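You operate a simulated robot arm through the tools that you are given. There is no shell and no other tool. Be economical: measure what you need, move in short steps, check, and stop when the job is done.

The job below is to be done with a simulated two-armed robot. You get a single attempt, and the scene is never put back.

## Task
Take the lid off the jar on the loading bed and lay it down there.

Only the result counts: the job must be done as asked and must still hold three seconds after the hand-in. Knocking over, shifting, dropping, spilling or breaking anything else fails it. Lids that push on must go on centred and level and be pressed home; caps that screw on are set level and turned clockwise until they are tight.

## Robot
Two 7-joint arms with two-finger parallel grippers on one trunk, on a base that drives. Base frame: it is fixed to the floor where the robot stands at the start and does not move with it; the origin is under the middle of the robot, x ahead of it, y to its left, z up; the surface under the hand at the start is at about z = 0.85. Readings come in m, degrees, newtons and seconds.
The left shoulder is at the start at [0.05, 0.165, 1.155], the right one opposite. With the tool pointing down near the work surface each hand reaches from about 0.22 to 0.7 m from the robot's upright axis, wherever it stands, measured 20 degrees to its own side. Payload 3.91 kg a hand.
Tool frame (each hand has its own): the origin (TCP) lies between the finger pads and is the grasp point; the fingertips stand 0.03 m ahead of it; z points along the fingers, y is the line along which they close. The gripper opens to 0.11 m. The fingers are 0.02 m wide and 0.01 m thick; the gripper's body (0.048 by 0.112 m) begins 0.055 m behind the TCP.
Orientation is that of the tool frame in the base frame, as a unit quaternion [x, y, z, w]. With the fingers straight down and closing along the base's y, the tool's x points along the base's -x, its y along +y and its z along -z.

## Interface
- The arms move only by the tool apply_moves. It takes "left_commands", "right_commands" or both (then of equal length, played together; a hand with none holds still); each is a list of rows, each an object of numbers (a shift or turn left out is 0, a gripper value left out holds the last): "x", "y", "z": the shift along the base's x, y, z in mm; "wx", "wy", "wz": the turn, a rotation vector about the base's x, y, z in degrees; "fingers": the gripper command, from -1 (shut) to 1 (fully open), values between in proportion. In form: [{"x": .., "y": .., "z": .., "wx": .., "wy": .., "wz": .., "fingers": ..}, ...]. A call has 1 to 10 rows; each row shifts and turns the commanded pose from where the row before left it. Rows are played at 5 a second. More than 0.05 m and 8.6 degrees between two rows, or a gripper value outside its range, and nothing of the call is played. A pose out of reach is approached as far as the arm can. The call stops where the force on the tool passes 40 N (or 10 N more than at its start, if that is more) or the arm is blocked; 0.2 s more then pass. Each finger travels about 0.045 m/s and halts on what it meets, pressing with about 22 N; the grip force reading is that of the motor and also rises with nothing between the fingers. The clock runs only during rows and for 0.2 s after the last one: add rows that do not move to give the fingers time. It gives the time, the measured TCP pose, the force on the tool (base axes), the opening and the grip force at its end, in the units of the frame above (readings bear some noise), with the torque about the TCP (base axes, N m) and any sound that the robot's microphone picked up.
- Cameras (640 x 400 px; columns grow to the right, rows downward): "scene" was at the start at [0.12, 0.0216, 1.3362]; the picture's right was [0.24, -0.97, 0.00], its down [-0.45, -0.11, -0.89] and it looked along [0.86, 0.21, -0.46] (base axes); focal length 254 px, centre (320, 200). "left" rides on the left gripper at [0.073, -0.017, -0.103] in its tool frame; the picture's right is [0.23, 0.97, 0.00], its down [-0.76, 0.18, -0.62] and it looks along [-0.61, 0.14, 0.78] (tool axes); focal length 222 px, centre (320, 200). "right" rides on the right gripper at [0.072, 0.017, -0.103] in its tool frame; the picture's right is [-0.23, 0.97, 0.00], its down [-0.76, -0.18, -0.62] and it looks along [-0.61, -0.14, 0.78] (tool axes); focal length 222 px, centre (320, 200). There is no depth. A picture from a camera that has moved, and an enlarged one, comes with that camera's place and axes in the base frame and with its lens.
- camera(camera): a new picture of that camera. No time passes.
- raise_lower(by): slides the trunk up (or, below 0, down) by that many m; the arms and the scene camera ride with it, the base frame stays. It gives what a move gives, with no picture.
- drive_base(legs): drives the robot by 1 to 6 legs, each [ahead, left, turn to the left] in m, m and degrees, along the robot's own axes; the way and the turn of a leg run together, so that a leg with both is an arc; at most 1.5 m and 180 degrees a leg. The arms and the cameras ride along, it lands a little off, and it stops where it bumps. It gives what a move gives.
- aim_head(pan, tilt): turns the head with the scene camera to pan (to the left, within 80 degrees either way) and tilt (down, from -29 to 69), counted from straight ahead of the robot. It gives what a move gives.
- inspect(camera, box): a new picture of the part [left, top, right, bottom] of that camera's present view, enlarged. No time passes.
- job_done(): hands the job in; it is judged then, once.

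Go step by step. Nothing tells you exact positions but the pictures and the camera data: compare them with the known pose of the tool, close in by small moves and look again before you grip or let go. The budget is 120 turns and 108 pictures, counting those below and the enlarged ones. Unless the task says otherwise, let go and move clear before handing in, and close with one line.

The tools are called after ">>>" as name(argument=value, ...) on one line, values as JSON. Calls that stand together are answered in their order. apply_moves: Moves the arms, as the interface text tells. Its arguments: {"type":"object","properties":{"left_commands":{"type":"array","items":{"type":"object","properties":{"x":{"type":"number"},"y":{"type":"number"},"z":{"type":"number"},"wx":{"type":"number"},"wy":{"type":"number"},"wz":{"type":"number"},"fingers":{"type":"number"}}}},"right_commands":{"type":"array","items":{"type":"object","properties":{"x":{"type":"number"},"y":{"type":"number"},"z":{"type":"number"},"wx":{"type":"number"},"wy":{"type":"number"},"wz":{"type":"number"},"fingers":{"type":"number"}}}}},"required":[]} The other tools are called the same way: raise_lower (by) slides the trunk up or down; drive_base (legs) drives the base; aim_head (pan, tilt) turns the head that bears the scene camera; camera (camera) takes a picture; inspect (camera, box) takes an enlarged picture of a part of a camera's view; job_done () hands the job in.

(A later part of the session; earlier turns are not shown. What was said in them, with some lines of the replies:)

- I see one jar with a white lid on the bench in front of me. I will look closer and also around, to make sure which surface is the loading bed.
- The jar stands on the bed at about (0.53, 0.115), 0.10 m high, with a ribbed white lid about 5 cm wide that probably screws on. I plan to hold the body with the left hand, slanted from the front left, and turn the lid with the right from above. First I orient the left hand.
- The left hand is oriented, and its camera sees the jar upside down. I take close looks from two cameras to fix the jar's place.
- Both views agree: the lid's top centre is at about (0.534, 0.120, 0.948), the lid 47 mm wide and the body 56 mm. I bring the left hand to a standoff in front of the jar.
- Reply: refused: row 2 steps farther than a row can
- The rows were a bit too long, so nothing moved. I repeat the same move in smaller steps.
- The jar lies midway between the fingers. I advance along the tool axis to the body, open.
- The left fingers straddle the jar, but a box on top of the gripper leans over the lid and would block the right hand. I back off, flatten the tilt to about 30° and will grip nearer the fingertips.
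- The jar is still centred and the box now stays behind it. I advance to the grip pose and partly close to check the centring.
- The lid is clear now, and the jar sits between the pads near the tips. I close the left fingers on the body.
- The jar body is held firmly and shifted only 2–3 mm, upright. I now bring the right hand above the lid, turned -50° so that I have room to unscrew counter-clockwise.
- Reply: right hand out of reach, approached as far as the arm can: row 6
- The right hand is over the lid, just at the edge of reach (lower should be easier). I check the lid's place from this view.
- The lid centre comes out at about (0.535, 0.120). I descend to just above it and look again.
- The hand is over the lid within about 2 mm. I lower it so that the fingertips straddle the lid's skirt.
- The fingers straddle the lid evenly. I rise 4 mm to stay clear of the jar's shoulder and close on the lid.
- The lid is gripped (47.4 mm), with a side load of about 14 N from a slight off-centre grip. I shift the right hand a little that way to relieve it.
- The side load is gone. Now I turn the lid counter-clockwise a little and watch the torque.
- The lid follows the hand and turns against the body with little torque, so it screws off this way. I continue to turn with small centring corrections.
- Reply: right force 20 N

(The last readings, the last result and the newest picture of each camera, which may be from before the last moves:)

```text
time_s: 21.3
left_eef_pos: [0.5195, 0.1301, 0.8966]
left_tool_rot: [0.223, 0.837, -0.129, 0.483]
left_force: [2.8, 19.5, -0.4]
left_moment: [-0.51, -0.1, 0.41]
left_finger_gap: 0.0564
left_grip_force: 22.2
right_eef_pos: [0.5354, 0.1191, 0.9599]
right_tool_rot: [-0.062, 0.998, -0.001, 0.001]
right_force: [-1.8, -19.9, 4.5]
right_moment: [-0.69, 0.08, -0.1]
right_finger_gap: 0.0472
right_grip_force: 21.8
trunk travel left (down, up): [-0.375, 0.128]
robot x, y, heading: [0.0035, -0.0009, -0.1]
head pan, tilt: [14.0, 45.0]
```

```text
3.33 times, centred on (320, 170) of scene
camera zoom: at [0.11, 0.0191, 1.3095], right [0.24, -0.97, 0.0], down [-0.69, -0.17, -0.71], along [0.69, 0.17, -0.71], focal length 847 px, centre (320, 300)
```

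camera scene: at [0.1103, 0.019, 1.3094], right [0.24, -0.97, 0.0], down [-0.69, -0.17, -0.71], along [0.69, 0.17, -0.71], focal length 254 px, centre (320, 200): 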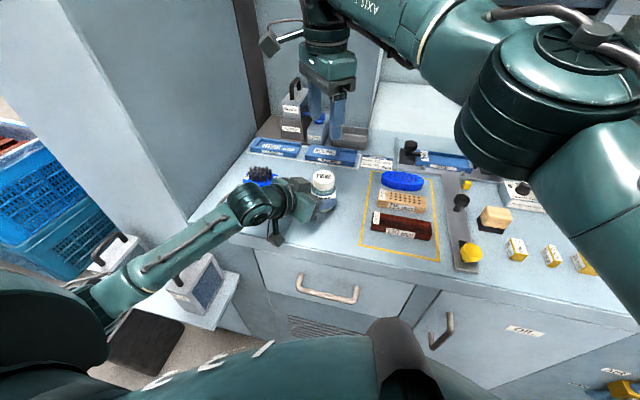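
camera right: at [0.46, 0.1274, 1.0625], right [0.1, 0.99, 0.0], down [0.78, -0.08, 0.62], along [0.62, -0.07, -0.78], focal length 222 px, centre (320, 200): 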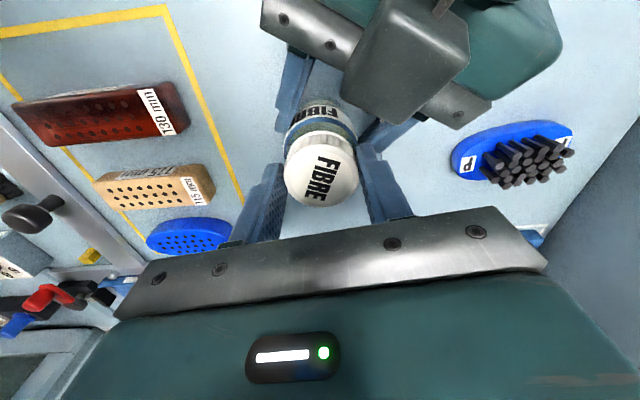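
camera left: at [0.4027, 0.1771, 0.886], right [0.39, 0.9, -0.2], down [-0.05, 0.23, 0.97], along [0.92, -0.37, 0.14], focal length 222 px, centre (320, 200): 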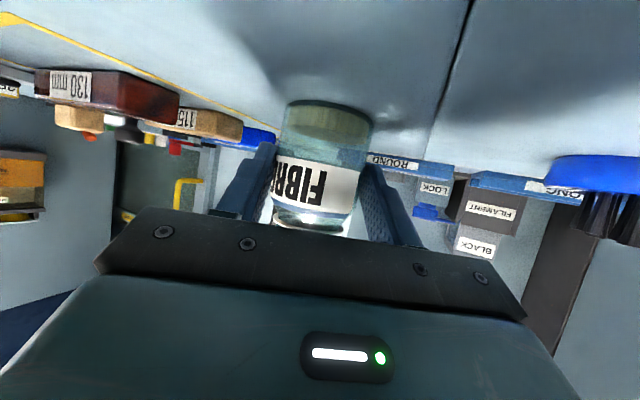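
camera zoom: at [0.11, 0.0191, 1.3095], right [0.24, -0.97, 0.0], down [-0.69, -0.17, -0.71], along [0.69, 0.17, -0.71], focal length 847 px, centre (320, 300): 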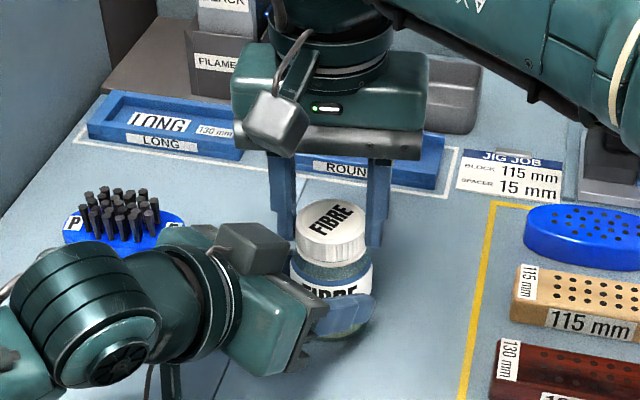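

The lid has turned 57°, and the side load shows the true axis is nearer (0.541, 0.117). I let go, recentre, turn the hand back and check before regripping.

>>> apply_moves(right_commands=[{"fingers": 0.3}, {}, {"x": 5, "y": -2}, {"wz": -8}, {"wz": -8}, {"wz": -8}, {"wz": -8}, {"wz": -8}, {"wz": -8}, {"wz": -8}])

>>> inspect(camera="right", box=[220, 90, 460, 240])

>>> inspect(camera="scene", box=[240, 110, 400, 230])

```text
time_s: 23.5
left_eef_pos: [0.5195, 0.1295, 0.8983]
left_tool_rot: [0.224, 0.837, -0.13, 0.483]
left_force: [0.2, -0.5, 0.8]
left_moment: [-0.02, 0.01, 0.01]
left_finger_gap: 0.0563
left_grip_force: 22.3
right_eef_pos: [0.5388, 0.1187, 0.9601]
right_tool_rot: [0.414, 0.91, 0.001, 0.0]
right_force: [0.6, -0.6, -0.2]
right_moment: [-0.02, 0.04, 0.02]
right_finger_gap: 0.0714
right_grip_force: 0.1
trunk travel left (down, up): [-0.375, 0.128]
robot x, y, heading: [-0.0001, 0.0014, -0.3]
head pan, tilt: [14.0, 45.0]
```

```text
2.67 times, centred on (340, 165) of right
camera zoom: at [0.5031, 0.1842, 1.0623], right [0.88, 0.47, 0.0], down [0.37, -0.69, 0.62], along [0.29, -0.55, -0.78], focal length 592 px, centre (267, 293)
```

zoom: 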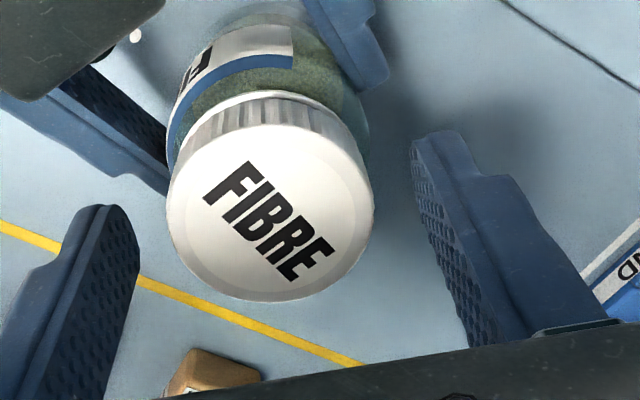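

```text
3.33 times, centred on (320, 170) of scene
camera zoom: at [0.1103, 0.0193, 1.3094], right [0.24, -0.97, 0.0], down [-0.69, -0.17, -0.71], along [0.69, 0.17, -0.71], focal length 847 px, centre (320, 300)
```

zoom: 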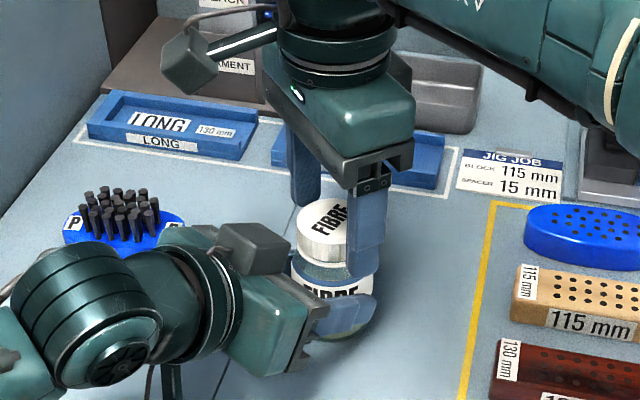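

The lid stayed turned about 55°. The hand camera shows my recentring went the wrong way by about 7 mm along the finger width, so I move back onto the lid centre and look again.

>>> apply_moves(right_commands=[{"x": -4.6, "y": 5.3}, {}])

>>> inspect(camera="right", box=[220, 90, 460, 240])

>>> camera(camera="left")

```text
time_s: 24.1
left_eef_pos: [0.5189, 0.1297, 0.8981]
left_tool_rot: [0.224, 0.837, -0.129, 0.482]
left_force: [0.5, 0.0, -1.0]
left_moment: [0.04, -0.01, 0.01]
left_finger_gap: 0.0564
left_grip_force: 21.8
right_eef_pos: [0.5338, 0.1236, 0.9612]
right_tool_rot: [0.413, 0.911, 0.0, 0.0]
right_force: [-0.1, -0.2, 0.7]
right_moment: [0.02, 0.02, 0.03]
right_finger_gap: 0.0716
right_grip_force: 0.1
trunk travel left (down, up): [-0.375, 0.128]
robot x, y, heading: [0.0033, -0.0003, -0.0]
head pan, tilt: [14.0, 45.0]
```

```text
2.67 times, centred on (340, 165) of right
camera zoom: at [0.4982, 0.19, 1.0626], right [0.88, 0.47, 0.0], down [0.37, -0.69, 0.62], along [0.29, -0.55, -0.78], focal length 592 px, centre (267, 293)
```

zoom: 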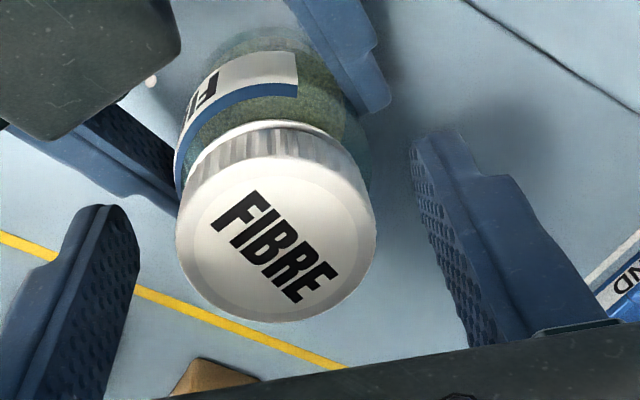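

```text
64 pictures are left
camera left: at [0.4027, 0.1772, 0.8859], right [0.39, 0.9, -0.2], down [-0.05, 0.23, 0.97], along [0.92, -0.37, 0.14], focal length 222 px, centre (320, 200)
```

left: 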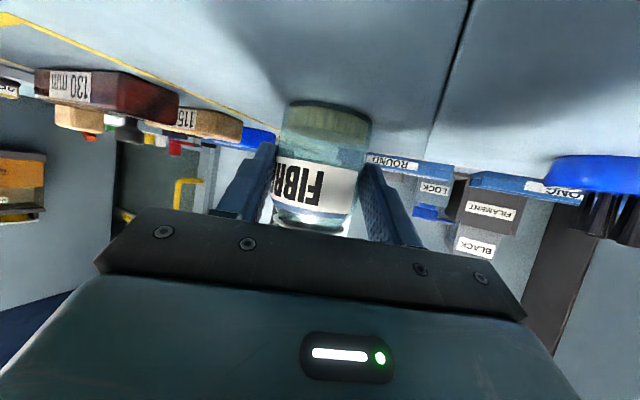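

Now the lid is centred between the fingers with equal gaps. I shift 1 mm and grip, reading the force.

>>> apply_moves(right_commands=[{"x": 0.8, "y": 0.7, "fingers": -0.1}, {}, {"fingers": -1}, {}, {}])

>>> inspect(camera="right", box=[220, 90, 460, 240])

```text
time_s: 25.3
left_eef_pos: [0.52, 0.1305, 0.8982]
left_tool_rot: [0.224, 0.836, -0.129, 0.483]
left_force: [2.9, 4.0, 0.0]
left_moment: [-0.11, 0.14, 0.08]
left_finger_gap: 0.0563
left_grip_force: 21.7
right_eef_pos: [0.536, 0.1239, 0.9603]
right_tool_rot: [0.413, 0.911, 0.0, 0.0]
right_force: [-3.7, -2.7, 0.5]
right_moment: [-0.06, 0.05, -0.03]
right_finger_gap: 0.047
right_grip_force: 22.3
trunk travel left (down, up): [-0.375, 0.128]
robot x, y, heading: [0.0039, 0.0005, -0.1]
head pan, tilt: [14.0, 45.0]
```

```text
2.67 times, centred on (340, 165) of right
camera zoom: at [0.499, 0.1904, 1.0626], right [0.88, 0.47, 0.0], down [0.37, -0.69, 0.62], along [0.29, -0.55, -0.78], focal length 592 px, centre (267, 293)
```

zoom: 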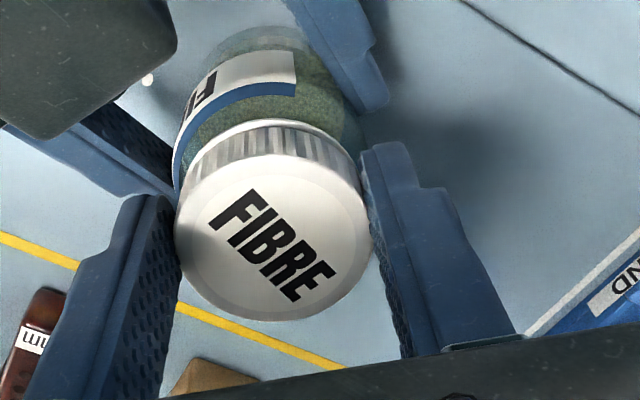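

The lid's apparent size suggests its top is at about 0.943, so the axis really is near (0.540, 0.118), matching the force evidence. I open, shift there and regrip.

>>> apply_moves(right_commands=[{"fingers": 0.3}, {}, {"x": 3.5, "y": -4.8}, {"fingers": -0.1}, {}, {"fingers": -1}, {}, {}])

```text
time_s: 27.1
left_eef_pos: [0.5199, 0.1291, 0.8965]
left_tool_rot: [0.224, 0.837, -0.13, 0.483]
left_force: [-1.9, -2.1, 0.1]
left_moment: [0.11, -0.05, -0.11]
left_finger_gap: 0.0564
left_grip_force: 21.8
right_eef_pos: [0.5383, 0.1191, 0.9598]
right_tool_rot: [0.413, 0.911, 0.0, 0.0]
right_force: [1.9, 2.4, 0.8]
right_moment: [0.08, -0.06, 0.02]
right_finger_gap: 0.0471
right_grip_force: 22.2
trunk travel left (down, up): [-0.375, 0.128]
robot x, y, heading: [0.0012, -0.0045, -0.0]
head pan, tilt: [14.0, 45.0]
```

The grip is now nearly force-free. I turn 48° counter-clockwise.

>>> apply_moves(right_commands=[{"wz": 8}, {"wz": 8}, {"wz": 8}, {"wz": 8}, {"wz": 8}, {"wz": 8}, {}])

```text
time_s: 28.7
left_eef_pos: [0.5193, 0.13, 0.8969]
left_tool_rot: [0.222, 0.837, -0.128, 0.484]
left_force: [8.3, 2.0, -3.4]
left_moment: [-0.06, 0.26, 0.08]
left_finger_gap: 0.0563
left_grip_force: 21.9
right_eef_pos: [0.5389, 0.118, 0.9609]
right_tool_rot: [0.006, 1.0, 0.001, -0.001]
right_force: [-7.9, -2.2, 6.6]
right_moment: [-0.01, 0.29, 0.0]
right_finger_gap: 0.0471
right_grip_force: 21.9
trunk travel left (down, up): [-0.375, 0.128]
robot x, y, heading: [-0.0036, 0.0021, -0.3]
head pan, tilt: [14.0, 45.0]
```

That works: the side force is small and the lid now pushes up. I follow it up 1 mm and turn further.

>>> apply_moves(right_commands=[{"x": -1, "z": 1}, {"wz": 8}, {"wz": 8}, {"wz": 8, "z": 0.3}, {}])

>>> inspect(camera="scene", box=[240, 110, 400, 230])

>>> camera(camera="right")

```text
time_s: 29.9
left_eef_pos: [0.5197, 0.129, 0.8972]
left_tool_rot: [0.224, 0.837, -0.13, 0.482]
left_force: [2.0, 7.2, 0.1]
left_moment: [-0.2, 0.07, 0.14]
left_finger_gap: 0.0558
left_grip_force: 21.9
right_eef_pos: [0.5386, 0.1176, 0.9611]
right_tool_rot: [-0.201, 0.98, -0.001, 0.0]
right_force: [-1.1, -6.8, -0.7]
right_moment: [-0.17, 0.07, -0.01]
right_finger_gap: 0.047
right_grip_force: 22.5
trunk travel left (down, up): [-0.375, 0.128]
robot x, y, heading: [-0.0002, 0.0036, 0.0]
head pan, tilt: [14.0, 45.0]
```

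```text
3.33 times, centred on (320, 170) of scene
camera zoom: at [0.1104, 0.0193, 1.3094], right [0.24, -0.97, 0.0], down [-0.69, -0.17, -0.71], along [0.69, 0.17, -0.71], focal length 847 px, centre (320, 300)
```

zoom: 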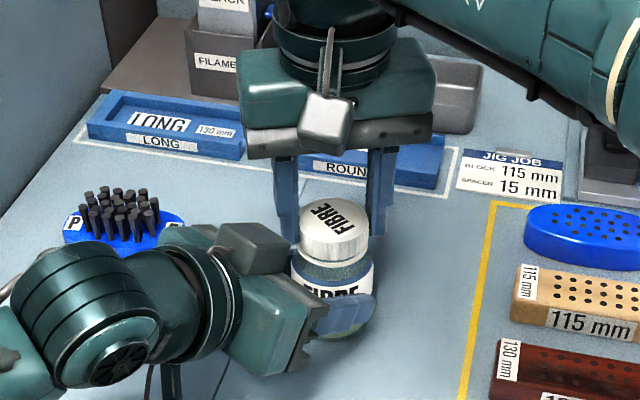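

```text
61 pictures are left
camera right: at [0.4641, 0.1053, 1.0632], right [-0.18, 0.98, 0.0], down [0.77, 0.14, 0.62], along [0.61, 0.11, -0.78], focal length 222 px, centre (320, 200)
```

right: 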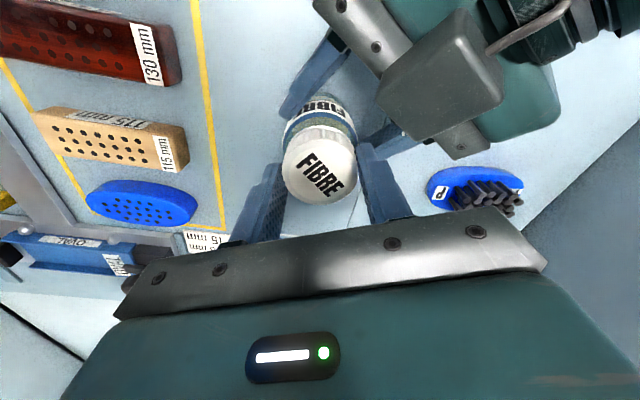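

I check the lid's text direction more closely to confirm the lid turned and did not slip.

>>> inspect(camera="scene", box=[290, 155, 350, 215])

>>> inspect(camera="right", box=[220, 90, 460, 240])

```text
6.67 times, centred on (320, 185) of scene
camera zoom: at [0.1104, 0.0193, 1.3094], right [0.24, -0.97, 0.0], down [-0.69, -0.17, -0.71], along [0.69, 0.17, -0.71], focal length 1693 px, centre (320, 300)
```

zoom: 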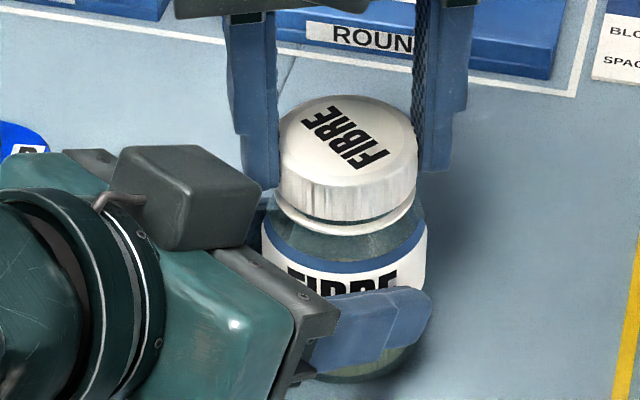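

```text
2.67 times, centred on (340, 165) of right
camera zoom: at [0.4641, 0.1053, 1.0632], right [-0.18, 0.98, 0.0], down [0.77, 0.14, 0.62], along [0.61, 0.11, -0.78], focal length 592 px, centre (267, 293)
```

zoom: 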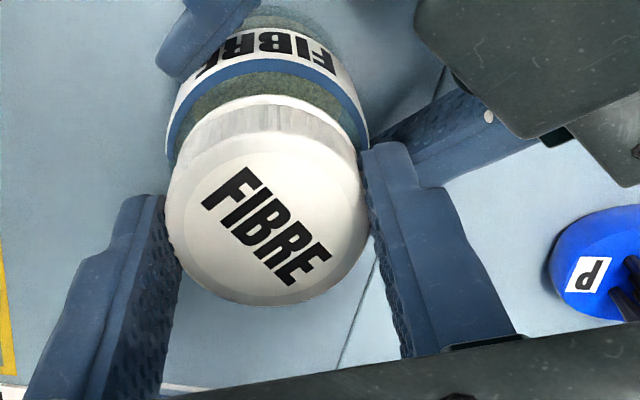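

The lid has turned about 128° in all and a gap is opening beneath it. I take another stroke: let go, turn back, regrip.

>>> apply_moves(right_commands=[{"fingers": 0.3}, {}, {"wz": -8}, {"wz": -8}, {"wz": -8}, {"wz": -8}, {"wz": -8}, {"wz": -8}, {"wz": -8}, {"wz": -8}])

>>> apply_moves(right_commands=[{"wz": -8}, {"fingers": -0.1, "x": 0.5}, {}, {"fingers": -1}, {}, {}])

>>> inspect(camera="right", box=[220, 90, 460, 240])

```text
time_s: 32.1
left_eef_pos: [0.5192, 0.1286, 0.8962]
left_tool_rot: [0.224, 0.837, -0.13, 0.483]
left_force: [-0.4, -1.4, 0.0]
left_moment: [0.02, 0.03, -0.02]
left_finger_gap: 0.0562
left_grip_force: 22.2
right_eef_pos: [0.5379, 0.1193, 0.9607]
right_tool_rot: [0.349, 0.937, -0.001, 0.0]
right_force: [0.1, 0.4, 0.2]
right_moment: [0.0, 0.0, 0.02]
right_finger_gap: 0.0716
right_grip_force: 0.1
trunk travel left (down, up): [-0.375, 0.128]
robot x, y, heading: [-0.0031, 0.0001, -0.0]
head pan, tilt: [14.0, 45.0]
```

```text
time_s: 33.5
left_eef_pos: [0.5208, 0.1292, 0.8973]
left_tool_rot: [0.224, 0.837, -0.13, 0.482]
left_force: [-6.2, -2.1, -0.1]
left_moment: [0.09, -0.17, -0.11]
left_finger_gap: 0.0561
left_grip_force: 22.7
right_eef_pos: [0.5375, 0.119, 0.9614]
right_tool_rot: [0.414, 0.91, 0.001, 0.0]
right_force: [6.6, 2.9, -1.1]
right_moment: [0.08, -0.18, -0.01]
right_finger_gap: 0.0469
right_grip_force: 22.1
trunk travel left (down, up): [-0.375, 0.128]
robot x, y, heading: [0.001, -0.0006, 0.2]
head pan, tilt: [14.0, 45.0]
```

```text
2.67 times, centred on (340, 165) of right
camera zoom: at [0.5019, 0.1848, 1.0636], right [0.88, 0.47, 0.0], down [0.37, -0.69, 0.62], along [0.29, -0.55, -0.78], focal length 592 px, centre (267, 293)
```

zoom: 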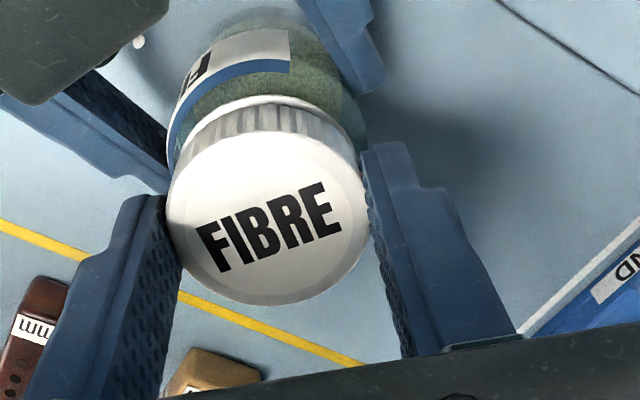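

The grip is good. I shift 1 mm in x and turn another 72°, rising a little.

>>> apply_moves(right_commands=[{"x": 0.9, "y": 0.3, "wz": 8}, {"wz": 8}, {"wz": 8, "z": 0.4}, {"wz": 8}, {"wz": 8, "z": 0.4}, {"wz": 8}, {"x": -0.8, "wz": 8, "z": 0.4}, {"wz": 8}, {"wz": 8}, {}])

>>> inspect(camera="scene", box=[290, 155, 350, 215])

```text
time_s: 35.7
left_eef_pos: [0.52, 0.1308, 0.8974]
left_tool_rot: [0.223, 0.837, -0.129, 0.483]
left_force: [4.2, 10.9, -1.0]
left_moment: [-0.36, 0.08, 0.29]
left_finger_gap: 0.0559
left_grip_force: 22.2
right_eef_pos: [0.5388, 0.1181, 0.9623]
right_tool_rot: [-0.201, 0.98, -0.001, -0.001]
right_force: [-4.4, -9.9, -0.6]
right_moment: [-0.38, 0.24, 0.0]
right_finger_gap: 0.0475
right_grip_force: 21.9
trunk travel left (down, up): [-0.375, 0.128]
robot x, y, heading: [0.0002, -0.0016, 0.0]
head pan, tilt: [14.0, 45.0]
```

```text
6.67 times, centred on (320, 185) of scene
camera zoom: at [0.1104, 0.0193, 1.3094], right [0.24, -0.97, 0.0], down [-0.69, -0.17, -0.71], along [0.69, 0.17, -0.71], focal length 1693 px, centre (320, 300)
```

zoom: 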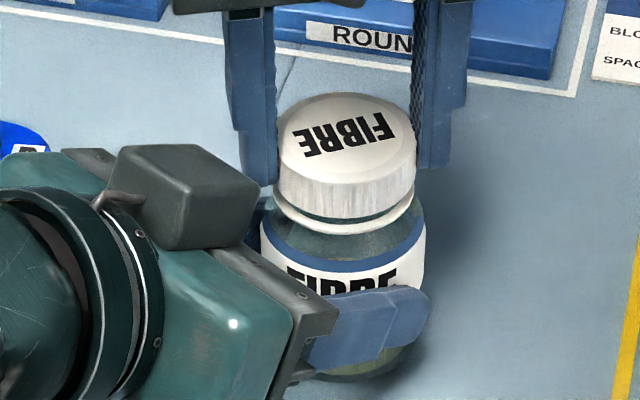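

About 200° turned now, and the gap has grown. One more stroke.

>>> apply_moves(right_commands=[{"fingers": 0.3}, {}, {"wz": -8}, {"wz": -8}, {"wz": -8}, {"wz": -8}, {"wz": -8}, {"wz": -8}, {"wz": -8}, {"wz": -8}])

>>> apply_moves(right_commands=[{"wz": -8}, {"fingers": -0.1, "x": 0.7}, {}, {"fingers": -1}, {}, {}])

>>> apply_moves(right_commands=[{"wz": 8}, {"wz": 8}, {"wz": 8, "z": 0.4}, {"wz": 8}, {"wz": 8, "z": 0.4}, {"x": -0.6, "y": -0.5, "wz": 8}, {"x": -0.6, "y": -0.5, "wz": 8, "z": 0.4}, {"wz": 8}, {"wz": 8}, {}])

>>> inspect(camera="scene", box=[290, 155, 350, 215])

```text
time_s: 37.9
left_eef_pos: [0.5194, 0.1301, 0.896]
left_tool_rot: [0.224, 0.837, -0.129, 0.483]
left_force: [0.0, -0.3, -0.5]
left_moment: [0.07, 0.0, -0.01]
left_finger_gap: 0.0559
left_grip_force: 21.7
right_eef_pos: [0.5372, 0.1197, 0.9626]
right_tool_rot: [0.351, 0.937, 0.0, 0.0]
right_force: [0.8, -0.1, 0.5]
right_moment: [-0.01, -0.01, 0.01]
right_finger_gap: 0.0713
right_grip_force: 0.1
trunk travel left (down, up): [-0.375, 0.128]
robot x, y, heading: [0.0007, -0.0026, 0.1]
head pan, tilt: [14.0, 45.0]
```

```text
time_s: 39.3
left_eef_pos: [0.5192, 0.1296, 0.8968]
left_tool_rot: [0.225, 0.836, -0.13, 0.483]
left_force: [2.9, 3.4, 0.2]
left_moment: [-0.08, 0.11, 0.1]
left_finger_gap: 0.0561
left_grip_force: 21.4
right_eef_pos: [0.539, 0.1189, 0.9623]
right_tool_rot: [0.413, 0.911, -0.001, -0.001]
right_force: [-2.5, -2.6, -0.3]
right_moment: [-0.08, 0.07, 0.02]
right_finger_gap: 0.0471
right_grip_force: 22.5
trunk travel left (down, up): [-0.375, 0.128]
robot x, y, heading: [0.0009, 0.0007, -0.1]
head pan, tilt: [14.0, 45.0]
```

```text
time_s: 41.5
left_eef_pos: [0.5198, 0.1309, 0.8971]
left_tool_rot: [0.224, 0.837, -0.129, 0.482]
left_force: [-1.6, 3.4, -0.3]
left_moment: [-0.08, -0.06, 0.06]
left_finger_gap: 0.0558
left_grip_force: 22.2
right_eef_pos: [0.5382, 0.1187, 0.9638]
right_tool_rot: [-0.202, 0.979, 0.0, 0.0]
right_force: [0.5, -3.8, 0.3]
right_moment: [-0.08, -0.07, -0.02]
right_finger_gap: 0.0474
right_grip_force: 21.9
trunk travel left (down, up): [-0.375, 0.128]
robot x, y, heading: [-0.0008, -0.0039, -0.3]
head pan, tilt: [14.0, 45.0]
```

```text
6.67 times, centred on (320, 185) of scene
camera zoom: at [0.1103, 0.0193, 1.3094], right [0.24, -0.97, 0.0], down [-0.69, -0.17, -0.71], along [0.69, 0.17, -0.71], focal length 1693 px, centre (320, 300)
```

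zoom: 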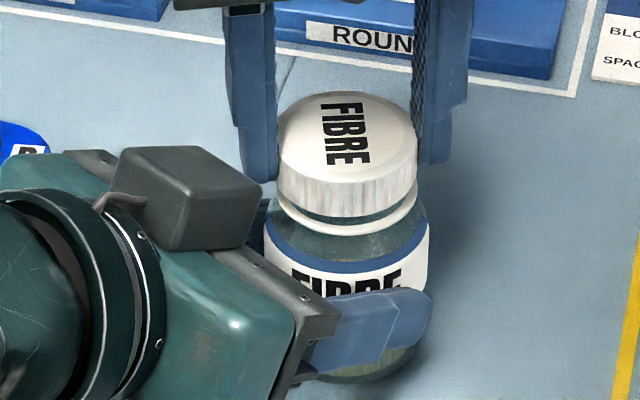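

About 270° turned with almost no load. I try a gentle lift of 3 mm and read the force.

>>> apply_moves(right_commands=[{"z": 1}, {"z": 1}, {"z": 1}, {}])

>>> inspect(camera="scene", box=[290, 155, 350, 215])

```text
time_s: 42.5
left_eef_pos: [0.5196, 0.1296, 0.8982]
left_tool_rot: [0.224, 0.836, -0.131, 0.484]
left_force: [-6.0, 3.7, 3.4]
left_moment: [-0.27, -0.34, -0.01]
left_finger_gap: 0.0559
left_grip_force: 22.2
right_eef_pos: [0.5382, 0.1179, 0.9683]
right_tool_rot: [-0.2, 0.98, 0.0, 0.0]
right_force: [5.5, -3.7, -4.5]
right_moment: [-0.04, -0.09, -0.03]
right_finger_gap: 0.0472
right_grip_force: 22.1
trunk travel left (down, up): [-0.375, 0.128]
robot x, y, heading: [-0.0023, 0.0008, -0.0]
head pan, tilt: [14.0, 45.0]
```

```text
6.67 times, centred on (320, 185) of scene
camera zoom: at [0.1104, 0.0193, 1.3094], right [0.24, -0.97, 0.0], down [-0.69, -0.17, -0.71], along [0.69, 0.17, -0.71], focal length 1693 px, centre (320, 300)
```

zoom: 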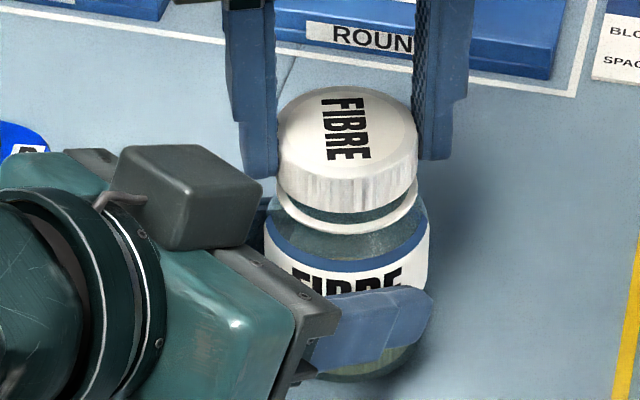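

The lid rose freely while the jar stayed, so the thread seems to be off. I keep lifting slowly.

>>> apply_moves(right_commands=[{"z": 2}, {"z": 2}, {"z": 2}, {}])

>>> inspect(camera="scene", box=[290, 155, 350, 215])

```text
time_s: 43.5
left_eef_pos: [0.5209, 0.1294, 0.8975]
left_tool_rot: [0.224, 0.837, -0.13, 0.483]
left_force: [-4.8, 5.6, 2.3]
left_moment: [-0.31, -0.4, 0.07]
left_finger_gap: 0.0557
left_grip_force: 22.0
right_eef_pos: [0.5374, 0.1192, 0.9719]
right_tool_rot: [-0.201, 0.98, -0.001, 0.0]
right_force: [4.6, -5.3, -4.5]
right_moment: [-0.11, -0.09, -0.07]
right_finger_gap: 0.0472
right_grip_force: 22.0
trunk travel left (down, up): [-0.375, 0.128]
robot x, y, heading: [-0.0051, -0.0029, -0.1]
head pan, tilt: [14.0, 45.0]
```

```text
6.67 times, centred on (320, 185) of scene
camera zoom: at [0.1104, 0.0193, 1.3094], right [0.24, -0.97, 0.0], down [-0.69, -0.17, -0.71], along [0.69, 0.17, -0.71], focal length 1693 px, centre (320, 300)
```

zoom: 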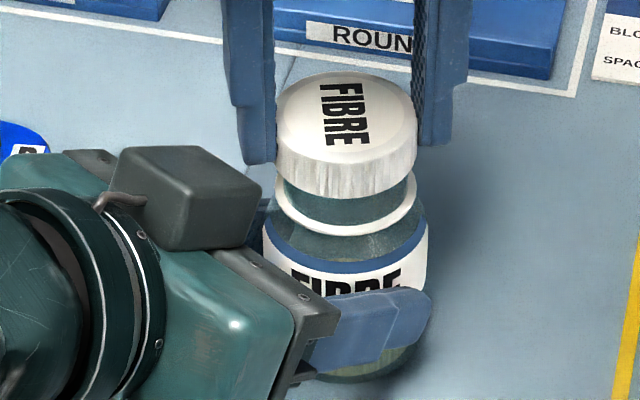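

The lid is sliding up the neck. I lift it clear.

>>> apply_moves(right_commands=[{"z": 5}, {"z": 5}, {"z": 10}, {"z": 20}, {"z": 25}, {}])

>>> camera(camera="scene")

>>> camera(camera="right")

```text
time_s: 44.9
left_eef_pos: [0.5185, 0.1289, 0.8974]
left_tool_rot: [0.223, 0.837, -0.129, 0.483]
left_force: [0.4, -0.2, -0.1]
left_moment: [0.01, 0.02, 0.02]
left_finger_gap: 0.0556
left_grip_force: 21.1
right_eef_pos: [0.5376, 0.1174, 1.0396]
right_tool_rot: [-0.201, 0.98, -0.001, 0.0]
right_force: [0.2, 0.2, 0.5]
right_moment: [0.01, 0.03, -0.03]
right_finger_gap: 0.0471
right_grip_force: 22.1
trunk travel left (down, up): [-0.375, 0.128]
robot x, y, heading: [-0.0007, -0.0005, 0.1]
head pan, tilt: [14.0, 45.0]
```

```text
53 pictures are left
camera scene: at [0.1102, 0.0192, 1.3094], right [0.24, -0.97, 0.0], down [-0.69, -0.17, -0.71], along [0.69, 0.17, -0.71], focal length 254 px, centre (320, 200)
```

scene: 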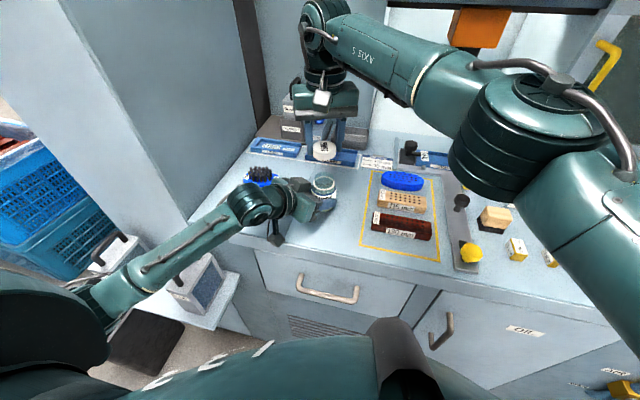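

```text
52 pictures are left
camera right: at [0.4636, 0.1052, 1.1406], right [-0.17, 0.98, 0.0], down [0.77, 0.14, 0.62], along [0.61, 0.11, -0.78], focal length 222 px, centre (320, 200)
```

right: 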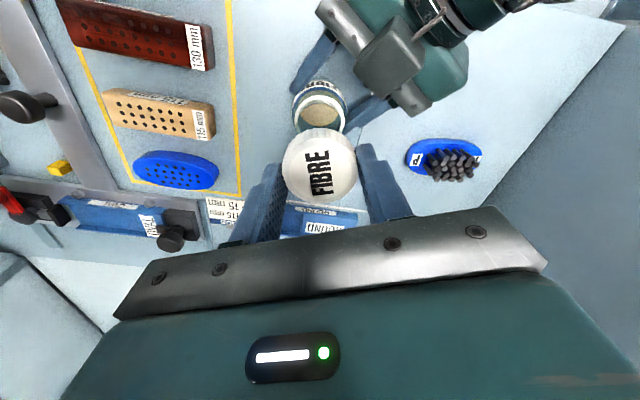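

The lid is off and held. Next I release the jar and back the left hand away.

>>> apply_moves(left_commands=[{"fingers": 0.15}, {"fingers": 0.5}, {}, {}, {"x": -15, "y": 8.7, "z": 10}, {"x": -19, "y": 11, "z": 12.5}, {"x": -22, "y": 13, "z": 15}, {"x": -22, "y": 13, "z": 20}, {"x": -10, "y": 20, "z": 25}, {"y": 30, "z": 25}])

>>> camera(camera="scene")

>>> camera(camera="right")

```text
time_s: 47.1
left_eef_pos: [0.4295, 0.2222, 1.0065]
left_tool_rot: [0.224, 0.836, -0.13, 0.483]
left_force: [0.7, 0.8, 0.0]
left_moment: [0.01, 0.04, 0.03]
left_finger_gap: 0.0826
left_grip_force: 0.1
right_eef_pos: [0.5379, 0.1172, 1.039]
right_tool_rot: [-0.201, 0.98, 0.0, 0.0]
right_force: [-0.5, 0.4, -0.7]
right_moment: [0.0, -0.01, -0.01]
right_finger_gap: 0.0471
right_grip_force: 21.6
trunk travel left (down, up): [-0.375, 0.128]
robot x, y, heading: [-0.0006, 0.0031, 0.1]
head pan, tilt: [14.0, 45.0]
```

```text
51 pictures are left
camera scene: at [0.11, 0.0194, 1.3094], right [0.24, -0.97, 0.0], down [-0.69, -0.17, -0.71], along [0.69, 0.17, -0.71], focal length 254 px, centre (320, 200)
```

scene: 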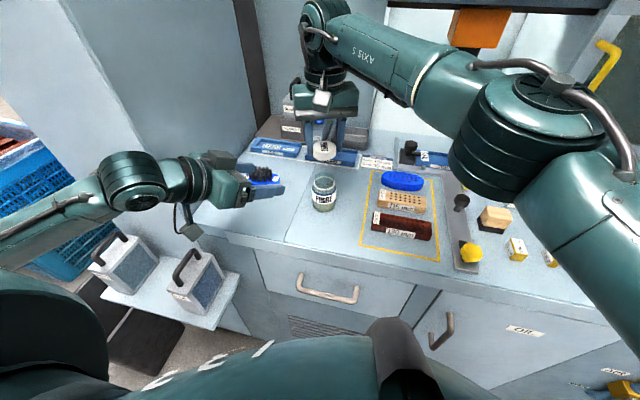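

```text
50 pictures are left
camera right: at [0.4635, 0.1052, 1.1405], right [-0.17, 0.98, 0.0], down [0.77, 0.14, 0.62], along [0.61, 0.11, -0.78], focal length 222 px, centre (320, 200)
```

right: 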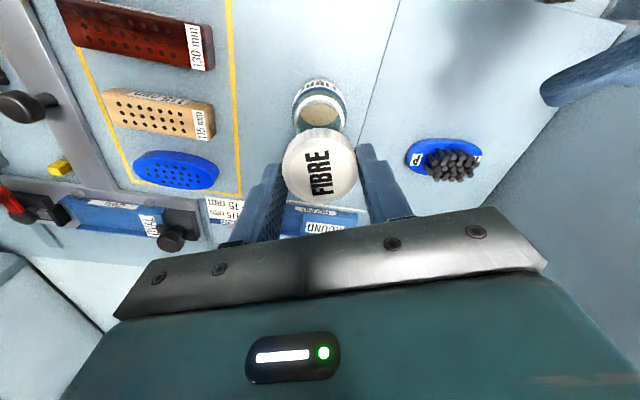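

The jar stands open and upright. I carry the lid to a free spot in front right of the jar, about (0.485, 0.063), and lower it most of the way.

>>> apply_moves(right_commands=[{"x": -18, "y": -18, "wz": -8}, {"x": -18, "y": -18, "wz": -8}, {"x": -17, "y": -18, "wz": -8}, {"z": -30}, {"z": -30}, {"z": -30}, {"z": -25}, {}])

>>> camera(camera="scene")

>>> inspect(camera="scene", box=[270, 140, 400, 250])

>>> camera(camera="left")

```text
time_s: 48.9
left_eef_pos: [0.4314, 0.2244, 1.0057]
left_tool_rot: [0.223, 0.836, -0.129, 0.484]
left_force: [0.1, -0.1, -0.2]
left_moment: [0.0, 0.03, -0.02]
left_finger_gap: 0.0825
left_grip_force: 0.1
right_eef_pos: [0.4844, 0.063, 0.9226]
right_tool_rot: [0.007, 1.0, 0.0, 0.001]
right_force: [-0.6, 0.4, -0.3]
right_moment: [0.01, 0.02, -0.01]
right_finger_gap: 0.0469
right_grip_force: 21.1
trunk travel left (down, up): [-0.375, 0.128]
robot x, y, heading: [-0.0005, 0.0005, 0.2]
head pan, tilt: [14.0, 45.0]
```

```text
49 pictures are left
camera scene: at [0.1102, 0.0193, 1.3094], right [0.24, -0.97, 0.0], down [-0.69, -0.17, -0.71], along [0.69, 0.17, -0.71], focal length 254 px, centre (320, 200)
```

scene: 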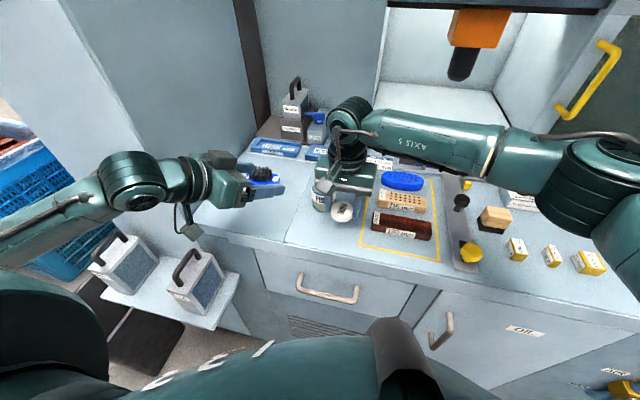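

```text
3.64 times, centred on (335, 195) of scene
camera zoom: at [0.1102, 0.0193, 1.3094], right [0.24, -0.97, 0.0], down [-0.69, -0.17, -0.71], along [0.69, 0.17, -0.71], focal length 924 px, centre (266, 218)
```

zoom: 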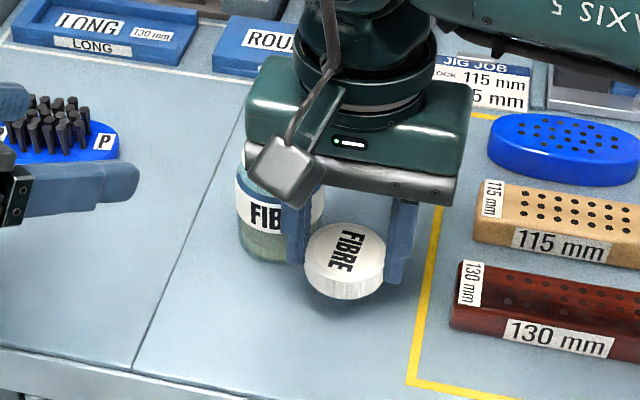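

```text
47 pictures are left
camera left: at [0.314, 0.271, 0.9935], right [0.39, 0.9, -0.2], down [-0.05, 0.23, 0.97], along [0.92, -0.37, 0.14], focal length 222 px, centre (320, 200)
```

left: 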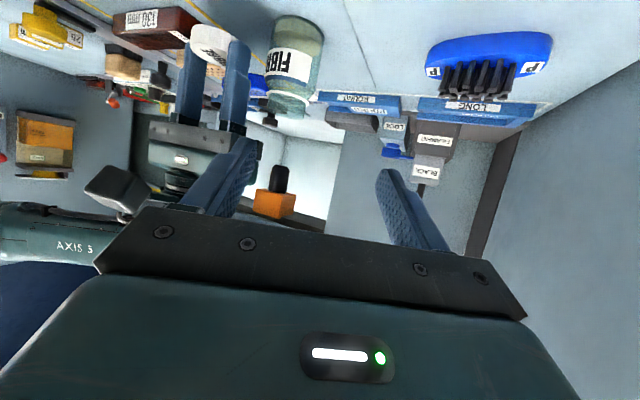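

The gripper body would come close to the jar when lowered, so I move 16 mm further towards the robot and 6 mm right, then lower in small steps.

>>> apply_moves(right_commands=[{"x": -16, "y": -6}, {"z": -12}, {"z": -8}, {"z": -4}, {}])

>>> inspect(camera="scene", box=[270, 140, 400, 250])

>>> inspect(camera="left", box=[150, 0, 350, 125])

```text
time_s: 50.1
left_eef_pos: [0.4306, 0.2233, 1.0042]
left_tool_rot: [0.224, 0.836, -0.13, 0.483]
left_force: [0.2, 0.9, -0.6]
left_moment: [0.01, -0.03, -0.03]
left_finger_gap: 0.0824
left_grip_force: 0.1
right_eef_pos: [0.4694, 0.0584, 0.8986]
right_tool_rot: [0.007, 1.0, 0.0, 0.0]
right_force: [0.2, 0.2, -0.3]
right_moment: [-0.02, 0.03, -0.02]
right_finger_gap: 0.0472
right_grip_force: 22.5
trunk travel left (down, up): [-0.375, 0.128]
robot x, y, heading: [-0.0001, 0.0031, 0.0]
head pan, tilt: [14.0, 45.0]
```

```text
3.64 times, centred on (335, 195) of scene
camera zoom: at [0.1102, 0.0193, 1.3094], right [0.24, -0.97, 0.0], down [-0.69, -0.17, -0.71], along [0.69, 0.17, -0.71], focal length 924 px, centre (266, 218)
```

zoom: 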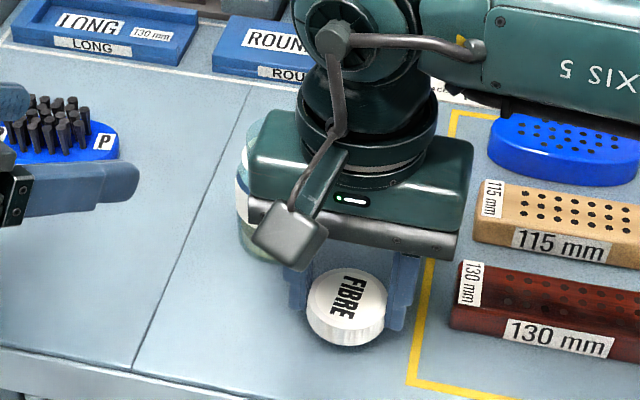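

```text
3.20 times, centred on (250, 62) of left
camera zoom: at [0.314, 0.2711, 0.9935], right [0.39, 0.9, -0.2], down [-0.05, 0.23, 0.97], along [0.92, -0.37, 0.14], focal length 711 px, centre (544, 640)
```

zoom: 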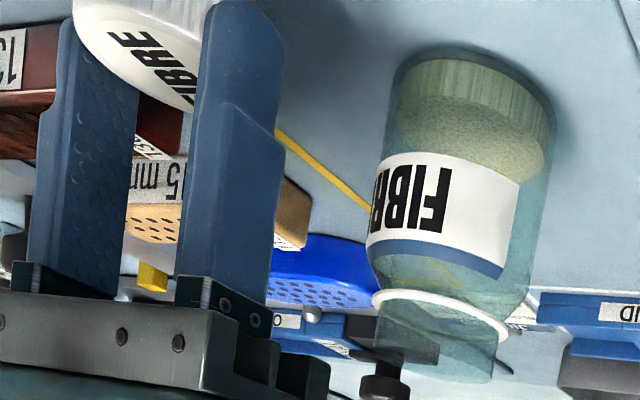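

The lid hangs just above the bed, clear of the jar. I lower it in 1 mm steps, watching for contact.

>>> apply_moves(right_commands=[{"z": -1}, {"z": -1}, {"z": -1}, {"z": -1}, {"z": -1}, {"z": -1}, {}])

```text
time_s: 51.7
left_eef_pos: [0.4305, 0.2229, 1.0051]
left_tool_rot: [0.224, 0.836, -0.131, 0.483]
left_force: [-0.3, -0.9, -0.2]
left_moment: [-0.02, 0.01, 0.01]
left_finger_gap: 0.0826
left_grip_force: 0.0
right_eef_pos: [0.4681, 0.0578, 0.8923]
right_tool_rot: [0.007, 1.0, 0.0, 0.001]
right_force: [-0.2, 0.5, 0.7]
right_moment: [-0.02, 0.02, 0.0]
right_finger_gap: 0.0471
right_grip_force: 21.7
trunk travel left (down, up): [-0.375, 0.128]
robot x, y, heading: [-0.0009, -0.0, -0.1]
head pan, tilt: [14.0, 45.0]
```

>>> apply_moves(right_commands=[{"z": -1}, {"z": -1}, {"z": -1}, {}])

>>> inspect(camera="left", box=[150, 0, 350, 125])

>>> inspect(camera="scene", box=[310, 190, 390, 250])

```text
time_s: 52.7
left_eef_pos: [0.4313, 0.2235, 1.0046]
left_tool_rot: [0.223, 0.837, -0.129, 0.483]
left_force: [0.0, -0.8, -0.6]
left_moment: [-0.03, -0.01, -0.02]
left_finger_gap: 0.0823
left_grip_force: 0.0
right_eef_pos: [0.4681, 0.0589, 0.8898]
right_tool_rot: [0.007, 1.0, 0.0, -0.001]
right_force: [0.2, -0.1, 0.2]
right_moment: [0.01, 0.02, 0.0]
right_finger_gap: 0.0472
right_grip_force: 21.9
trunk travel left (down, up): [-0.375, 0.128]
robot x, y, heading: [-0.0021, 0.0055, 0.2]
head pan, tilt: [14.0, 45.0]
```

```text
3.20 times, centred on (250, 62) of left
camera zoom: at [0.314, 0.2711, 0.9935], right [0.39, 0.9, -0.2], down [-0.05, 0.23, 0.97], along [0.92, -0.37, 0.14], focal length 711 px, centre (544, 640)
```

zoom: 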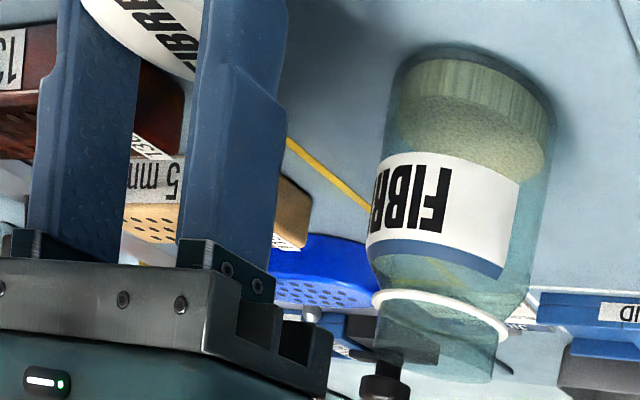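

```text
6.67 times, centred on (350, 220) of scene
camera zoom: at [0.1102, 0.0193, 1.3094], right [0.24, -0.97, 0.0], down [-0.69, -0.17, -0.71], along [0.69, 0.17, -0.71], focal length 1693 px, centre (120, 67)
```

zoom: 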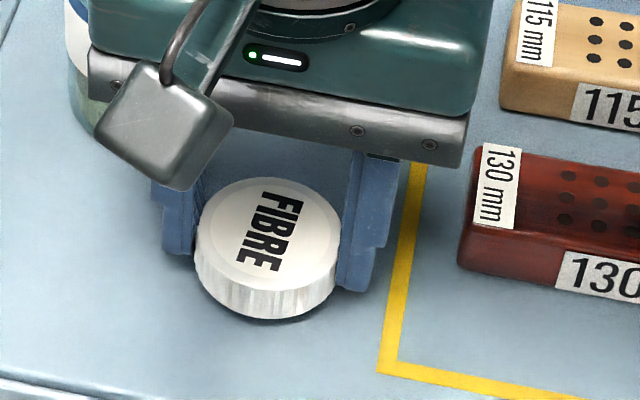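

Almost down and no contact yet. A few more millimetres.

>>> apply_moves(right_commands=[{"z": -0.7}, {"z": -0.7}, {"z": -0.7}, {}])

```text
time_s: 53.7
left_eef_pos: [0.4303, 0.2238, 1.0047]
left_tool_rot: [0.224, 0.837, -0.13, 0.483]
left_force: [0.4, -0.7, 0.4]
left_moment: [0.01, -0.04, 0.02]
left_finger_gap: 0.0825
left_grip_force: 0.0
right_eef_pos: [0.4678, 0.0582, 0.8883]
right_tool_rot: [0.007, 1.0, 0.0, 0.0]
right_force: [0.7, -0.1, -0.2]
right_moment: [-0.04, 0.04, 0.02]
right_finger_gap: 0.0471
right_grip_force: 22.2
trunk travel left (down, up): [-0.375, 0.128]
robot x, y, heading: [-0.0012, 0.0014, 0.1]
head pan, tilt: [14.0, 45.0]
```

>>> apply_moves(right_commands=[{"z": -0.7}, {"z": -0.7}, {"z": -0.7}, {}])

>>> inspect(camera="scene", box=[310, 190, 390, 250])

```text
time_s: 54.7
left_eef_pos: [0.4321, 0.2246, 1.0056]
left_tool_rot: [0.224, 0.836, -0.13, 0.483]
left_force: [-1.3, 1.0, 0.2]
left_moment: [-0.02, 0.0, 0.0]
left_finger_gap: 0.0824
left_grip_force: 0.1
right_eef_pos: [0.4686, 0.0582, 0.8857]
right_tool_rot: [0.007, 1.0, 0.0, 0.0]
right_force: [0.3, 0.2, -0.8]
right_moment: [-0.01, -0.01, 0.03]
right_finger_gap: 0.0472
right_grip_force: 21.9
trunk travel left (down, up): [-0.375, 0.128]
robot x, y, heading: [0.0037, 0.0019, -0.3]
head pan, tilt: [14.0, 45.0]
```

```text
6.67 times, centred on (350, 220) of scene
camera zoom: at [0.1102, 0.0193, 1.3094], right [0.24, -0.97, 0.0], down [-0.69, -0.17, -0.71], along [0.69, 0.17, -0.71], focal length 1693 px, centre (120, 67)
```

zoom: 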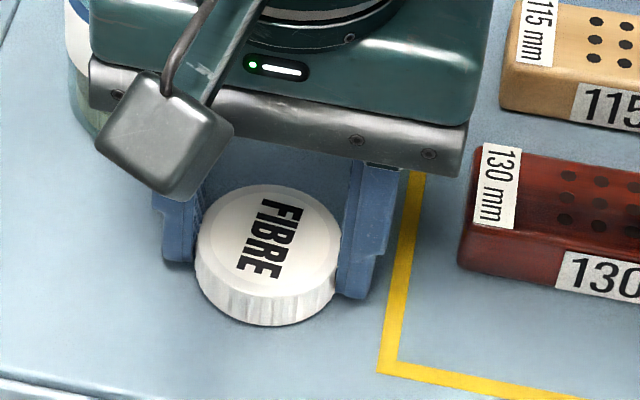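

Very close now, with the shadow nearly closed. I continue in 0.7 mm steps.

>>> apply_moves(right_commands=[{"z": -0.7}, {"z": -0.7}, {"z": -0.7}, {}])

```text
time_s: 55.7
left_eef_pos: [0.4309, 0.2221, 1.0052]
left_tool_rot: [0.224, 0.837, -0.13, 0.483]
left_force: [-0.1, -0.2, -0.3]
left_moment: [0.02, 0.0, -0.01]
left_finger_gap: 0.0826
left_grip_force: 0.1
right_eef_pos: [0.4695, 0.0576, 0.8848]
right_tool_rot: [0.006, 1.0, -0.001, 0.001]
right_force: [0.0, -0.1, 0.6]
right_moment: [0.0, 0.0, 0.0]
right_finger_gap: 0.0474
right_grip_force: 21.7
trunk travel left (down, up): [-0.375, 0.128]
robot x, y, heading: [-0.0038, 0.0006, 0.2]
head pan, tilt: [14.0, 45.0]
```

>>> apply_moves(right_commands=[{"z": -0.7}, {"z": -0.7}, {"z": -0.7}, {}])

>>> inspect(camera="scene", box=[310, 190, 390, 250])

```text
time_s: 56.7
left_eef_pos: [0.4303, 0.2231, 1.0047]
left_tool_rot: [0.224, 0.836, -0.13, 0.484]
left_force: [0.4, 0.8, 0.0]
left_moment: [0.01, 0.02, -0.02]
left_finger_gap: 0.0826
left_grip_force: 0.0
right_eef_pos: [0.4685, 0.0588, 0.8835]
right_tool_rot: [0.008, 1.0, 0.0, 0.0]
right_force: [-0.4, -1.8, 12.5]
right_moment: [-0.12, 0.18, 0.02]
right_finger_gap: 0.0474
right_grip_force: 22.3
trunk travel left (down, up): [-0.375, 0.128]
robot x, y, heading: [0.0019, -0.0027, -0.1]
head pan, tilt: [14.0, 45.0]
```

```text
6.67 times, centred on (350, 220) of scene
camera zoom: at [0.1092, 0.019, 1.3097], right [0.24, -0.97, 0.0], down [-0.69, -0.17, -0.71], along [0.69, 0.17, -0.71], focal length 1693 px, centre (120, 67)
```

zoom: 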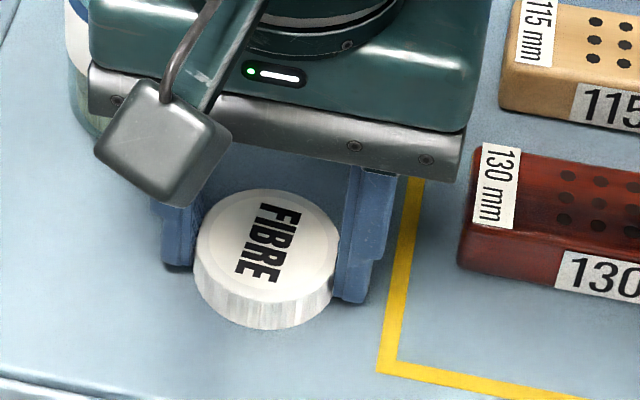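

Contact: 12.5 N, so the lid rests on the bed. I open, rise straight up and move clear.

>>> apply_moves(right_commands=[{"z": 0.8}, {"fingers": 0.2}, {}, {}, {"z": 10}, {"z": 20}, {"z": 30}, {"z": 40}, {"x": -20, "y": -30, "z": 25}, {"y": -40, "z": 20}])

>>> camera(camera="scene")

>>> inspect(camera="scene", box=[230, 140, 450, 270])

```text
time_s: 58.9
left_eef_pos: [0.431, 0.2227, 1.0052]
left_tool_rot: [0.224, 0.837, -0.129, 0.483]
left_force: [-0.5, 0.3, -0.3]
left_moment: [0.02, 0.0, 0.0]
left_finger_gap: 0.0829
left_grip_force: 0.2
right_eef_pos: [0.4503, -0.0111, 1.0278]
right_tool_rot: [0.008, 1.0, 0.001, 0.0]
right_force: [-0.9, -0.3, 0.7]
right_moment: [0.03, -0.01, 0.01]
right_finger_gap: 0.0661
right_grip_force: 0.1
trunk travel left (down, up): [-0.375, 0.128]
robot x, y, heading: [0.0024, -0.0009, 0.0]
head pan, tilt: [14.0, 45.0]
```

```text
40 pictures are left
camera scene: at [0.1101, 0.0187, 1.3094], right [0.24, -0.97, 0.0], down [-0.69, -0.17, -0.71], along [0.69, 0.17, -0.71], focal length 254 px, centre (320, 200)
```

scene: 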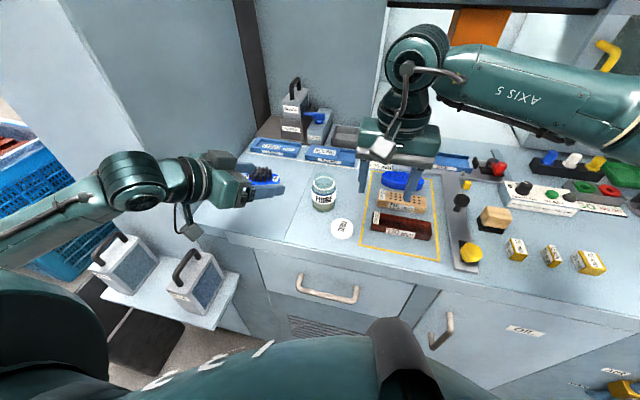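

```text
2.91 times, centred on (340, 205) of scene
camera zoom: at [0.1101, 0.0187, 1.3094], right [0.24, -0.97, 0.0], down [-0.69, -0.17, -0.71], along [0.69, 0.17, -0.71], focal length 739 px, centre (262, 186)
```

zoom: 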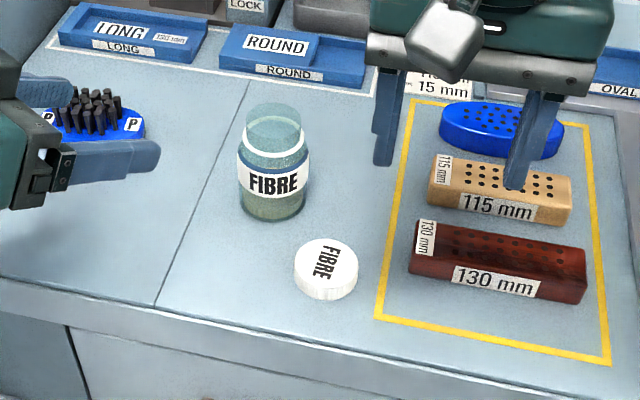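

The lid lies flat on the bed, the jar stands open and upright next to it, and both hands are empty and clear. I hand the job in.

>>> job_done()

```text
The job is handed in.
```

I unscrewed the jar's lid and laid it flat on the loading bed beside the jar. The jar stands open and upright a few millimetres from where it stood, and I saw nothing else moved.
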